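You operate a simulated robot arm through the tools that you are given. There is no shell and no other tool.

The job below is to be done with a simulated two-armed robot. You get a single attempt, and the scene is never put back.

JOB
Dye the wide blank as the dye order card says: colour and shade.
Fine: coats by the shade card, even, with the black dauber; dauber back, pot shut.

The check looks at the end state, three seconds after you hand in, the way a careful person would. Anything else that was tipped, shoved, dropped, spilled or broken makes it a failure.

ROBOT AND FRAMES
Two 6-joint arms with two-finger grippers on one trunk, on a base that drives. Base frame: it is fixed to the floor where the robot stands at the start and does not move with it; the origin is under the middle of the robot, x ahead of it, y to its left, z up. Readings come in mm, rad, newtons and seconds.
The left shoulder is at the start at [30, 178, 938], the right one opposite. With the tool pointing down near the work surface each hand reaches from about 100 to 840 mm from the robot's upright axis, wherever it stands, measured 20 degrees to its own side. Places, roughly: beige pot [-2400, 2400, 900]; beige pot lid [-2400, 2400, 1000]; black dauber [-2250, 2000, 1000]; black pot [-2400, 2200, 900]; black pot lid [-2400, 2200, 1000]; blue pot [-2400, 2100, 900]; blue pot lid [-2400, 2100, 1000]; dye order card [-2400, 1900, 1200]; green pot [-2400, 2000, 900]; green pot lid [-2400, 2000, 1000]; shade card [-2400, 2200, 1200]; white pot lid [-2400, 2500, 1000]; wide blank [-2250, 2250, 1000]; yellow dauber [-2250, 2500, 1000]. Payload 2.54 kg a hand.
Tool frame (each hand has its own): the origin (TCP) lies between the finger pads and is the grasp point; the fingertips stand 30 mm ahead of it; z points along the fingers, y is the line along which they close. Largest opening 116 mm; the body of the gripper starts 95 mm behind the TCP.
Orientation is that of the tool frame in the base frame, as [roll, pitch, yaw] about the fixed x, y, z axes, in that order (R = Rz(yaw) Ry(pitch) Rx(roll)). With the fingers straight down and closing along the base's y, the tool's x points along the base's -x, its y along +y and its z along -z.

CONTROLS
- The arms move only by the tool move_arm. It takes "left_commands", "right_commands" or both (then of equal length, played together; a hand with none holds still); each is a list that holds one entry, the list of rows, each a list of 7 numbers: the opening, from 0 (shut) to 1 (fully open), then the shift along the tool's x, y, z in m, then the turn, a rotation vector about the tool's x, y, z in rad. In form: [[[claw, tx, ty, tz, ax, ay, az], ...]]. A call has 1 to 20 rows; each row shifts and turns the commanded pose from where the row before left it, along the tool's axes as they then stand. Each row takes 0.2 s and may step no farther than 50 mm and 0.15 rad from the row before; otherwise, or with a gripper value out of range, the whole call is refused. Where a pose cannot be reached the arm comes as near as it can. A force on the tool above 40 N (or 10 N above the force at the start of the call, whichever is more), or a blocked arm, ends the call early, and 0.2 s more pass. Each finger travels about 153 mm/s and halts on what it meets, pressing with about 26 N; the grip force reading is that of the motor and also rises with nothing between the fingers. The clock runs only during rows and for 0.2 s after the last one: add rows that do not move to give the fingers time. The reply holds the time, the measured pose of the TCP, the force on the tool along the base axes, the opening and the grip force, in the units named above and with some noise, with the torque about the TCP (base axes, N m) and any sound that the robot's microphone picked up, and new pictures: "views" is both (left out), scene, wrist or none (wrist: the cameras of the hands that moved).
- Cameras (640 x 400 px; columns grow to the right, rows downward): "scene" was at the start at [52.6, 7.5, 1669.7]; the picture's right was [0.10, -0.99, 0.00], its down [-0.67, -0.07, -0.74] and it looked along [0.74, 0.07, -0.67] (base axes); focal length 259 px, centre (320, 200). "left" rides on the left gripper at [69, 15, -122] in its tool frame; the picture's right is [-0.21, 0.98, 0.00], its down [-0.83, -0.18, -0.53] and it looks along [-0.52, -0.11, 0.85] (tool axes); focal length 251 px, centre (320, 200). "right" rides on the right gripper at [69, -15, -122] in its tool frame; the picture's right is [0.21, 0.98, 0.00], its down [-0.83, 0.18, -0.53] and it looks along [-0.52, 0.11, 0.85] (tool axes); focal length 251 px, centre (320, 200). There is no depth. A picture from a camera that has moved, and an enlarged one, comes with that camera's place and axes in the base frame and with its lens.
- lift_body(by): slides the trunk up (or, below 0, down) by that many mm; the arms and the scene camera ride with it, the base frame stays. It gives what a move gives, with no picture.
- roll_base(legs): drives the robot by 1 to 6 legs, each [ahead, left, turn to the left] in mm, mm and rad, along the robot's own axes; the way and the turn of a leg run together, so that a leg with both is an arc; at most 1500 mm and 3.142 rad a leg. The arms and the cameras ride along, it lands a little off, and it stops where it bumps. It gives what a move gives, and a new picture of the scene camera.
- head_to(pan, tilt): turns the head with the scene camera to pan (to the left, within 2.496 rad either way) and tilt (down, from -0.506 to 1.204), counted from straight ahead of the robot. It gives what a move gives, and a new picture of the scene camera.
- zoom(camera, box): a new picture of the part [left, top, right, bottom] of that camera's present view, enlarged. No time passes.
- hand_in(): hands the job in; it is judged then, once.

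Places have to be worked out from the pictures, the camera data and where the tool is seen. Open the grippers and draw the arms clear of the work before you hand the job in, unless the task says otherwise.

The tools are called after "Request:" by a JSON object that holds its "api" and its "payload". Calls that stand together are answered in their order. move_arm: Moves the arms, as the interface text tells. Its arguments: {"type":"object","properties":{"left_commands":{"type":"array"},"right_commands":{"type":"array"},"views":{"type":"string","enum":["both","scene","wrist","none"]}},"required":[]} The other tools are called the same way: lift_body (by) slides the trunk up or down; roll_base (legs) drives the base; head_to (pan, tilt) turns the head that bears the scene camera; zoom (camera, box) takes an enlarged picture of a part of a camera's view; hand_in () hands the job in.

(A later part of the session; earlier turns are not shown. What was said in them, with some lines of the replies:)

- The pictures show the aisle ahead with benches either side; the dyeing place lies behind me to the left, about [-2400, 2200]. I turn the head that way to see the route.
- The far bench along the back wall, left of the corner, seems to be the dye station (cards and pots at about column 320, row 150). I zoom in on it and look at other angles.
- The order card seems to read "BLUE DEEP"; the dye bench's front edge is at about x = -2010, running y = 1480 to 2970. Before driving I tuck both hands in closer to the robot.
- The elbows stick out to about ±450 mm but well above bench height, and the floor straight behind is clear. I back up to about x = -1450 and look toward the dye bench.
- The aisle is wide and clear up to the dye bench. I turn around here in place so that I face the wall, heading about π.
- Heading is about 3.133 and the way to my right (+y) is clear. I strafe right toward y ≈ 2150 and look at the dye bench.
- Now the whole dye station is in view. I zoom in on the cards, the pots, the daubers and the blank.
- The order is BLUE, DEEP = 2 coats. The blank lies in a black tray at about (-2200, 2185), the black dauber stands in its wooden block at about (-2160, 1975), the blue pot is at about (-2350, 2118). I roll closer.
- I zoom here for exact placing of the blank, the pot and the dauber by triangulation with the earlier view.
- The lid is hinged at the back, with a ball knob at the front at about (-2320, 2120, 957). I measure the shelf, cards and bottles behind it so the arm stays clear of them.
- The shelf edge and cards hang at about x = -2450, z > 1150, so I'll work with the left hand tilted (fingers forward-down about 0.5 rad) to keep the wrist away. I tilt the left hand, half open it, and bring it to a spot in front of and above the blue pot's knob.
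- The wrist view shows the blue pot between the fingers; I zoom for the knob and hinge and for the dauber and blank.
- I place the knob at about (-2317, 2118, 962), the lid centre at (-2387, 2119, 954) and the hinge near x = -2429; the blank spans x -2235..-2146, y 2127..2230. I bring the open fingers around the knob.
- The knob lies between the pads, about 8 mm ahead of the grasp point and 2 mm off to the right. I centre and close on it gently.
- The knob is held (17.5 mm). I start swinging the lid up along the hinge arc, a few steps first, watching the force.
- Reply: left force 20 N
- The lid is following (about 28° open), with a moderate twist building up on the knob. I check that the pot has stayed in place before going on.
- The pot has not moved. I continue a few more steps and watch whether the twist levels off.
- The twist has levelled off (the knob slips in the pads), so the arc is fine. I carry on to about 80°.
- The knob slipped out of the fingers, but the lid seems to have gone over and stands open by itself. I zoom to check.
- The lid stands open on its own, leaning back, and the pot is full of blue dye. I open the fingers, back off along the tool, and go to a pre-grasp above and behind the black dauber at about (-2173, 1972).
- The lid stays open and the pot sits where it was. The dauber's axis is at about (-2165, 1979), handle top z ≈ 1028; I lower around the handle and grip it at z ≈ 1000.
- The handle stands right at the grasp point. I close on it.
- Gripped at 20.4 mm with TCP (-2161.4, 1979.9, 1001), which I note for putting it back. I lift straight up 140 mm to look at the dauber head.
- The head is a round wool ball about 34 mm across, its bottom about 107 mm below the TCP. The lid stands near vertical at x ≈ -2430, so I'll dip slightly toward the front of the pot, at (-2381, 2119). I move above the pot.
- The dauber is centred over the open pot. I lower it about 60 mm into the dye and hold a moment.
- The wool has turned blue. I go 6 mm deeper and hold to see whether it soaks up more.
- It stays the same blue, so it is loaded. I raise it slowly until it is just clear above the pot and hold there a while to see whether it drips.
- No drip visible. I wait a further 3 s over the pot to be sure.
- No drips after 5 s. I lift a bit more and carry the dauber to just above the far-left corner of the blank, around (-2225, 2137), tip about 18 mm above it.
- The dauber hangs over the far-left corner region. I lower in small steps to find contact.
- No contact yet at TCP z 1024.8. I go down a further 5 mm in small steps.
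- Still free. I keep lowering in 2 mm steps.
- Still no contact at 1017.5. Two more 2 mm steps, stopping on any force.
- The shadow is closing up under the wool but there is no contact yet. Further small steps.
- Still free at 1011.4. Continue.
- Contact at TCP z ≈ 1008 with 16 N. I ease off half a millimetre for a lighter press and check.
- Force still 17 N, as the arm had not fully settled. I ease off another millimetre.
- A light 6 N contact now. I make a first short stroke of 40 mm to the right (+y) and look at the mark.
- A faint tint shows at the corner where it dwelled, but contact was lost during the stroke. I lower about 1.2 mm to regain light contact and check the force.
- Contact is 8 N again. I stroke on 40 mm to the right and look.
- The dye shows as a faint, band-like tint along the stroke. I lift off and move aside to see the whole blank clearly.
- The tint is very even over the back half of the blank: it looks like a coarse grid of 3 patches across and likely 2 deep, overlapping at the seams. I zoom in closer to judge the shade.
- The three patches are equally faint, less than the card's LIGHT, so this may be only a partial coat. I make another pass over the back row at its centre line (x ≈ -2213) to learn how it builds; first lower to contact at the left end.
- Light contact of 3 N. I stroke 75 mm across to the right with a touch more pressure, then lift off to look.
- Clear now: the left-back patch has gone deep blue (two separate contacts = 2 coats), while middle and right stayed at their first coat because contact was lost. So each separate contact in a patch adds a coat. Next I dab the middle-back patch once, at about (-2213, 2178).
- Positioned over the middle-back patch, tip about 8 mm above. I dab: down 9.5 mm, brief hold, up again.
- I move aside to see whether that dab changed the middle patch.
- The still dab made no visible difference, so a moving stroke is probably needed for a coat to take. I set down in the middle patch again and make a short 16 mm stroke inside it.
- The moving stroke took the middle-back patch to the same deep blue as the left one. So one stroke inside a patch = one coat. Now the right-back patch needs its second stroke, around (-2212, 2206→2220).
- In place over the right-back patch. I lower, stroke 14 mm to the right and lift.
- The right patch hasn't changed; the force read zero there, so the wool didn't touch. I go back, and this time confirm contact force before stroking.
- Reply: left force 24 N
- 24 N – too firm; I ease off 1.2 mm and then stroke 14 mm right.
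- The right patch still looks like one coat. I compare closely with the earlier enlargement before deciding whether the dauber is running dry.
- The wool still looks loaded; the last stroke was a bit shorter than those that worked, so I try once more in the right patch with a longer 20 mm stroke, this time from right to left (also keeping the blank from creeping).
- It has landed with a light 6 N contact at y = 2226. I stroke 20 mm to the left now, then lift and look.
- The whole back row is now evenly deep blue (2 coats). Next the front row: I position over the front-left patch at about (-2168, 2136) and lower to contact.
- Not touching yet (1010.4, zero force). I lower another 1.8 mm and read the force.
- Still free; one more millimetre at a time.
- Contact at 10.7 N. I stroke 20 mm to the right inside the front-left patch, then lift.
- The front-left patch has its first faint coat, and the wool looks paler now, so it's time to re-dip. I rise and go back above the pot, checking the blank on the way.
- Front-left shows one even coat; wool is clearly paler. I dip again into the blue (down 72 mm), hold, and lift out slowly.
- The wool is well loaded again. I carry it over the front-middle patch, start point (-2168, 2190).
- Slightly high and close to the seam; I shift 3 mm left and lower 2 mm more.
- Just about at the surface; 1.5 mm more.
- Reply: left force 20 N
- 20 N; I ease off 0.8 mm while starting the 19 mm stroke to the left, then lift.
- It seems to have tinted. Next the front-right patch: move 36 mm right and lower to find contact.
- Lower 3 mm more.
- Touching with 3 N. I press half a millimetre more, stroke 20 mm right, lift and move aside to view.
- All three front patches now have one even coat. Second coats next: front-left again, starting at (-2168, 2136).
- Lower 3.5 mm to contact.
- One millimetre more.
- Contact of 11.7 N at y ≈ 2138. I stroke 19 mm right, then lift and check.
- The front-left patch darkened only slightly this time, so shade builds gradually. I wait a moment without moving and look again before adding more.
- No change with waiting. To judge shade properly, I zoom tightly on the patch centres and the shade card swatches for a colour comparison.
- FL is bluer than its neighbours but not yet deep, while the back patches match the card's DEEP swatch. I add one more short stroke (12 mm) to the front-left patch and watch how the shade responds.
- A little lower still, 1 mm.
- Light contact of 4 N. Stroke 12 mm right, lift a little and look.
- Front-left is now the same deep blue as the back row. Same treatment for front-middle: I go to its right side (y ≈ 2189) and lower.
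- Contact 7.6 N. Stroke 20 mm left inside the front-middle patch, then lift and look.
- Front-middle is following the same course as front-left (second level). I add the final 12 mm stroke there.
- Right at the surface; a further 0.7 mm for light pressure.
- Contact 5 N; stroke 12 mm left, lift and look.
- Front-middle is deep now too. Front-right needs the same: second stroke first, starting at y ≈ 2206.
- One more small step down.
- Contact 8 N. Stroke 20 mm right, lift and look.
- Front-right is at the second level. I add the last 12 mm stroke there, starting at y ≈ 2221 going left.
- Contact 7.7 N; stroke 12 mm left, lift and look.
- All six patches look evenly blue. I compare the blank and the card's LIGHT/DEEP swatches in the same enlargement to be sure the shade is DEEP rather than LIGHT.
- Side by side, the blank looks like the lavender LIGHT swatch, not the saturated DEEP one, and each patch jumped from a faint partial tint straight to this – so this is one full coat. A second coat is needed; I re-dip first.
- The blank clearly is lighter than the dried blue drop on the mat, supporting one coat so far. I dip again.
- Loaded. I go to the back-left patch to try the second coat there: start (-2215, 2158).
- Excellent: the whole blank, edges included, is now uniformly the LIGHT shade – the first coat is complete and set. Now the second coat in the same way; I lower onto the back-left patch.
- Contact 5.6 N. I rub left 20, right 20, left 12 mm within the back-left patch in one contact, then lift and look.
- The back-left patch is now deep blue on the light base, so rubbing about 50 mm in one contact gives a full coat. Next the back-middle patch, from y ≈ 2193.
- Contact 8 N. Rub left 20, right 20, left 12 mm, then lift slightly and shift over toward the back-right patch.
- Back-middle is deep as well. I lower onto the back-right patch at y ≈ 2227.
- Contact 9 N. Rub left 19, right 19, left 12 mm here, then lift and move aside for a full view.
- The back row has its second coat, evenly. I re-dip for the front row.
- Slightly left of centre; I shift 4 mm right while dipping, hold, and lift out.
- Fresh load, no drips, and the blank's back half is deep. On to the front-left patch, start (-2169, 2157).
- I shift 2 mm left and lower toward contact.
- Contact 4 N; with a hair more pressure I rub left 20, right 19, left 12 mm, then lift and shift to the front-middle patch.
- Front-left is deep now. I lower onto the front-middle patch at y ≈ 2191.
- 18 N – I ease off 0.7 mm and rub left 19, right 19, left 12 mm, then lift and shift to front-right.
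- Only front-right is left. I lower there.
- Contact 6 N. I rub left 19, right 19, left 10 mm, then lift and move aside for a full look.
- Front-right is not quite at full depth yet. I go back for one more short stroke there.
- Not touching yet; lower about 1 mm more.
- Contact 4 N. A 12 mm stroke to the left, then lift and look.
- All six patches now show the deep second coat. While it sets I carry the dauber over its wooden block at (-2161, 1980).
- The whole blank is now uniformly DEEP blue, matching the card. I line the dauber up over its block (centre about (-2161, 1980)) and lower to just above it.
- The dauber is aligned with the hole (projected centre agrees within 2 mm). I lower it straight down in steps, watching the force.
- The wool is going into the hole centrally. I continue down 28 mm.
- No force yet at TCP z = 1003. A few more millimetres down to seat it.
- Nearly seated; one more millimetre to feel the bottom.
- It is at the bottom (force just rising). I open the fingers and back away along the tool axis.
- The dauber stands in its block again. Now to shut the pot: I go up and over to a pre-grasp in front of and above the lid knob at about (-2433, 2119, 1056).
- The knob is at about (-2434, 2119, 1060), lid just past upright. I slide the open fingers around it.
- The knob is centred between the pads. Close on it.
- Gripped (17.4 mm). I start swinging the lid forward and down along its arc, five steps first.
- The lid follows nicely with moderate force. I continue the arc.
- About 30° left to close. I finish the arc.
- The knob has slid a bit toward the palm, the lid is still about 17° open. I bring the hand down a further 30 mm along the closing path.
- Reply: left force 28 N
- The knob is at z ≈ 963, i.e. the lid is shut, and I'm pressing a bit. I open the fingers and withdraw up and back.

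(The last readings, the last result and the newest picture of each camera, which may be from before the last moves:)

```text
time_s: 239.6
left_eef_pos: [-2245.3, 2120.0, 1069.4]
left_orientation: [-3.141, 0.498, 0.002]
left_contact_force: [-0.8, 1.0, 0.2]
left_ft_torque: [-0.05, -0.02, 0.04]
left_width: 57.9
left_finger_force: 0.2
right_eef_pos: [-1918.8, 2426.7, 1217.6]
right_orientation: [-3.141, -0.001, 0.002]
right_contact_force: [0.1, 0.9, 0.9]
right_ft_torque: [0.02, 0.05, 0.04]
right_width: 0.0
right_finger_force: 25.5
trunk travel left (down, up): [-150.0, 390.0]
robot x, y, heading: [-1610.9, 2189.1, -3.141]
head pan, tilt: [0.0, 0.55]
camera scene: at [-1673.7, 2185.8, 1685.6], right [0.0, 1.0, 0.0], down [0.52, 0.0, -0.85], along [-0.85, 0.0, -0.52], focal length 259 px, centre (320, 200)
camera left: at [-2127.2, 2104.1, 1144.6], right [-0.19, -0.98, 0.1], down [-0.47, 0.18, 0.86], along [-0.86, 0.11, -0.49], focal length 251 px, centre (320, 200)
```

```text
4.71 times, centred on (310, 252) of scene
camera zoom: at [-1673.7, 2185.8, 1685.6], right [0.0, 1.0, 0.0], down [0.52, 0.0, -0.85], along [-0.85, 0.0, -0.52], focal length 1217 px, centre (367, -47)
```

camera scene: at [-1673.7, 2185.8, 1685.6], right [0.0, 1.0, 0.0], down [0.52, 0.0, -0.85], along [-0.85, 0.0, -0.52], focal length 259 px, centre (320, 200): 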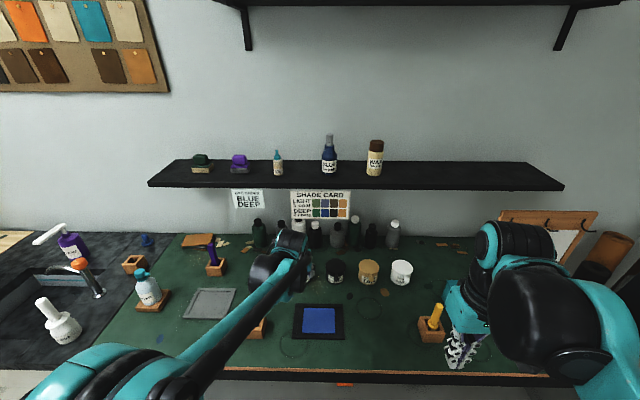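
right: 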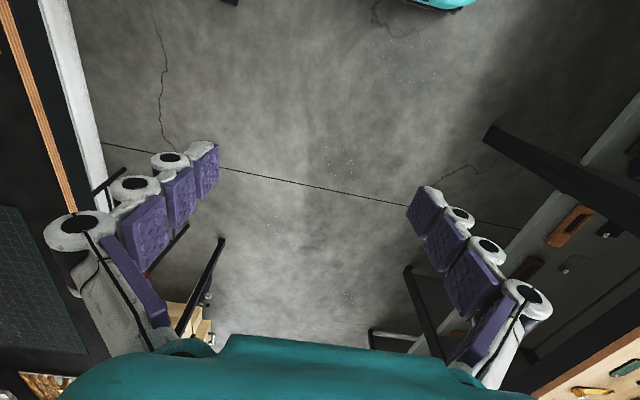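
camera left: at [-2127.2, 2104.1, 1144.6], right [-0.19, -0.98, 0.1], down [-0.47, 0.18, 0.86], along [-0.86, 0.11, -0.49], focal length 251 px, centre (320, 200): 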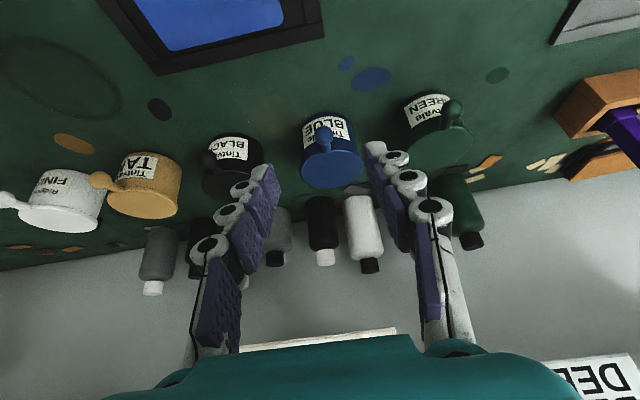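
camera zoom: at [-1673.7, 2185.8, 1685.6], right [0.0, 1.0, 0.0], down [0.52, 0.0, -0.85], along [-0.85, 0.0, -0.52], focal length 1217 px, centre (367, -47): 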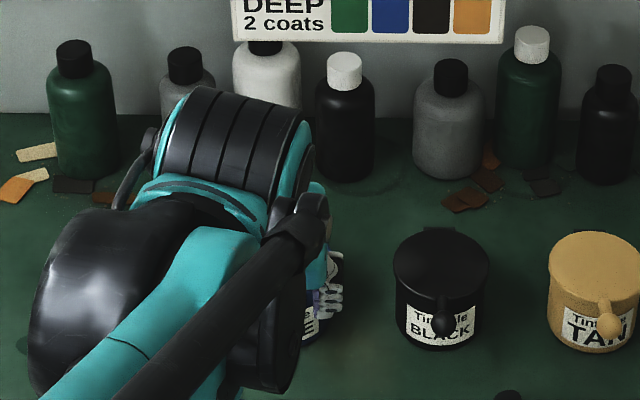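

The lid is down on the pot. I withdraw the hand up and back to its travel position, clear of the bench.

Request:
{"api": "move_arm", "payload": {"left_commands": [[[0.5, 0.01, 0, -0.03, 0, 0, 0], [0.5, 0.0205, 0.014, -0.0274, 0, 0, 0], [0.5, 0.0205, 0.015, -0.0274, 0, 0, 0], [0.5, 0.0205, 0.015, -0.0274, 0, 0, 0], [0.5, 0.0205, 0.015, -0.0274, 0, 0, 0], [0.5, 0.0205, 0.015, -0.0274, 0, 0, 0], [0.5, 0.0205, 0.015, -0.0274, 0, 0, 0], [0.5, 0.0205, 0.015, -0.0274, 0, 0, 0], [0.5, 0.0205, 0.015, -0.0274, 0, 0, 0], [0.5, 0.0205, 0.015, -0.0274, 0, 0, 0], [0.5, 0.0205, 0.015, -0.0274, 0, 0, 0], [0.5, 0, 0, 0, 0, 0.12, 0], [0.5, 0, 0, 0, 0, 0.12, 0], [0.5, 0, 0, 0, 0, 0.12, 0], [0.5, 0, 0, 0, 0, 0.12, 0], [0.5, 0, 0, 0, 0, 0, 0]]]}}

Request:
{"api": "zoom", "payload": {"camera": "scene", "box": [180, 210, 460, 345]}}

Request:
{"api": "zoom", "payload": {"camera": "scene", "box": [250, 220, 370, 295]}}

Request:
{"api": "zoom", "payload": {"camera": "scene", "box": [230, 285, 350, 345]}}

```text
time_s: 243.0
left_eef_pos: [-1910.4, 1971.3, 1230.9]
left_orientation: [3.141, 0.019, 0.002]
left_contact_force: [-0.5, 0.8, -0.6]
left_ft_torque: [-0.02, -0.01, 0.0]
left_width: 58.2
left_finger_force: 0.0
right_eef_pos: [-1918.1, 2425.9, 1218.3]
right_orientation: [3.141, 0.001, 0.001]
right_contact_force: [-0.4, 0.3, -0.1]
right_ft_torque: [-0.02, 0.02, 0.01]
right_width: 0.0
right_finger_force: 26.0
trunk travel left (down, up): [-150.0, 390.0]
robot x, y, heading: [-1609.6, 2185.4, -3.142]
head pan, tilt: [0.0, 0.55]
camera scene: at [-1671.8, 2185.8, 1685.7], right [0.0, 1.0, 0.0], down [0.52, 0.0, -0.85], along [-0.85, 0.0, -0.52], focal length 259 px, centre (320, 200)
camera left: at [-1839.6, 1955.3, 1353.3], right [-0.21, -0.98, 0.0], down [-0.82, 0.18, 0.55], along [-0.54, 0.11, -0.84], focal length 251 px, centre (320, 200)
```

scene: 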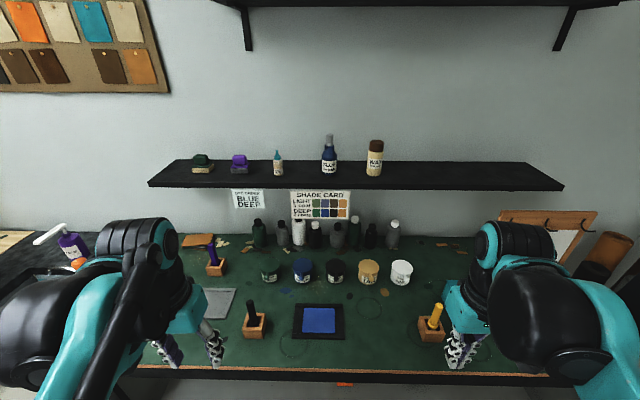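
left: 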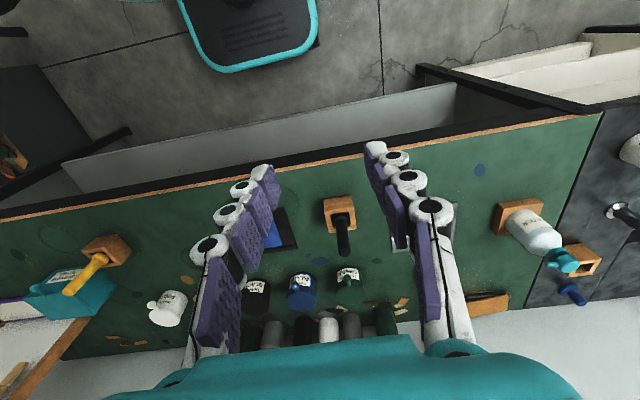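

```text
2.29 times, centred on (320, 278) of scene
camera zoom: at [-1671.8, 2185.8, 1685.7], right [0.0, 1.0, 0.0], down [0.52, 0.0, -0.85], along [-0.85, 0.0, -0.52], focal length 591 px, centre (320, 23)
```

zoom: 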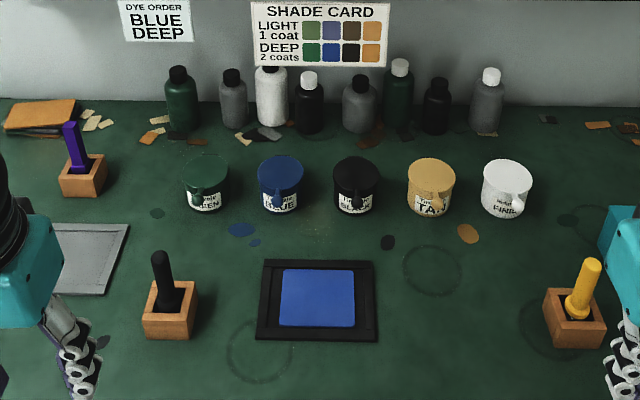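

```text
5.33 times, centred on (310, 258) of scene
camera zoom: at [-1671.8, 2185.8, 1685.7], right [0.0, 1.0, 0.0], down [0.52, 0.0, -0.85], along [-0.85, 0.0, -0.52], focal length 1379 px, centre (373, -107)
```

zoom: 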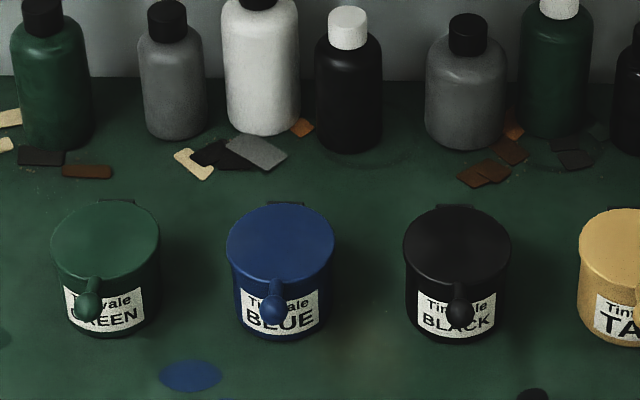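

```text
5.33 times, centred on (290, 315) of scene
camera zoom: at [-1671.8, 2185.8, 1685.7], right [0.0, 1.0, 0.0], down [0.52, 0.0, -0.85], along [-0.85, 0.0, -0.52], focal length 1379 px, centre (480, -413)
```

zoom: 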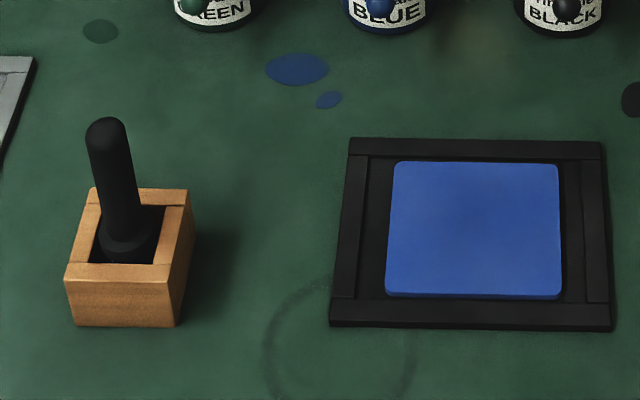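

Everything is in order: blank evenly DEEP blue, dauber in its block, blue pot shut like its neighbours, nothing else moved. I open both grippers, which are clear of the work, before handing in.

Request:
{"api": "move_arm", "payload": {"left_commands": [[[0.7, 0.02, 0, 0, 0, 0, 0], [0.9, 0, 0, 0, 0, 0, 0], [1.0, 0, 0, 0, 0, 0, 0], [1.0, 0, 0, 0, 0, 0, 0], [1.0, 0, 0, 0, 0, 0, 0]]], "right_commands": [[[0.2, 0.02, 0, 0, 0, 0, 0], [0.5, 0, 0, 0, 0, 0, 0], [0.8, 0, 0, 0, 0, 0, 0], [1.0, 0, 0, 0, 0, 0, 0], [1.0, 0, 0, 0, 0, 0, 0]]], "views": "scene"}}

Request:
{"api": "zoom", "payload": {"camera": "scene", "box": [230, 210, 410, 345]}}

```text
time_s: 244.2
left_eef_pos: [-1890.2, 1970.9, 1230.6]
left_orientation: [-3.141, 0.021, 0.003]
left_contact_force: [0.2, 0.5, 0.6]
left_ft_torque: [-0.03, 0.02, 0.01]
left_width: 116.0
left_finger_force: 0.0
right_eef_pos: [-1896.7, 2426.8, 1218.0]
right_orientation: [3.141, -0.001, 0.003]
right_contact_force: [0.3, -0.9, 0.6]
right_ft_torque: [-0.02, -0.01, 0.0]
right_width: 115.8
right_finger_force: 0.1
trunk travel left (down, up): [-150.0, 390.0]
robot x, y, heading: [-1614.1, 2185.1, -3.141]
head pan, tilt: [0.0, 0.55]
camera scene: at [-1672.1, 2185.8, 1685.7], right [0.0, 1.0, 0.0], down [0.52, 0.0, -0.85], along [-0.85, 0.0, -0.52], focal length 259 px, centre (320, 200)
```

scene: 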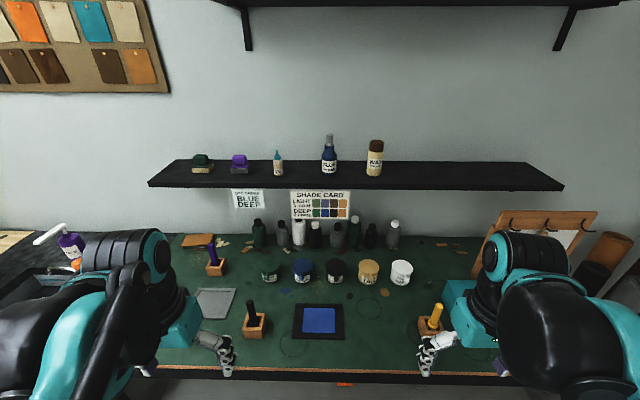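

```text
2.96 times, centred on (320, 278) of scene
camera zoom: at [-1672.1, 2185.8, 1685.7], right [0.0, 1.0, 0.0], down [0.52, 0.0, -0.85], along [-0.85, 0.0, -0.52], focal length 766 px, centre (320, -30)
```

zoom: 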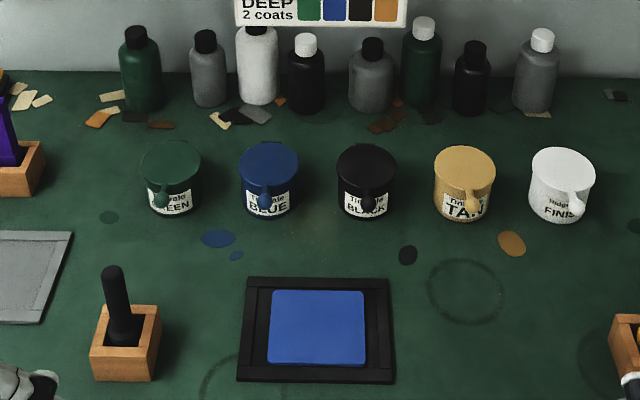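

Both grippers are open and well above the bench, and the scene is as wanted. I hand the job in.

Request:
{"api": "hand_in", "payload": {}}

```text
The job is handed in.
```

The wide blank is dyed BLUE, DEEP, as the order card asks, and the job is handed in. The reply confirmed only that it was handed in, not how it was judged.

- **Coats:** I gave it two full coats with the black dauber. After the first the whole blank matched the LIGHT swatch. After the second it is an even DEEP blue, edges included.
- **Dauber and pot:** The black dauber stands in its wooden block again, and the blue pot's lid is shut like its neighbours.
- **Rest of the bench:** Nothing else looks tipped, shoved or spilled in the last pictures. The blank slid a few millimetres within its tray while I stroked it. The blue and black spots on the mat were there from the start.
- **Arms:** Both grippers are open and drawn back above the bench.
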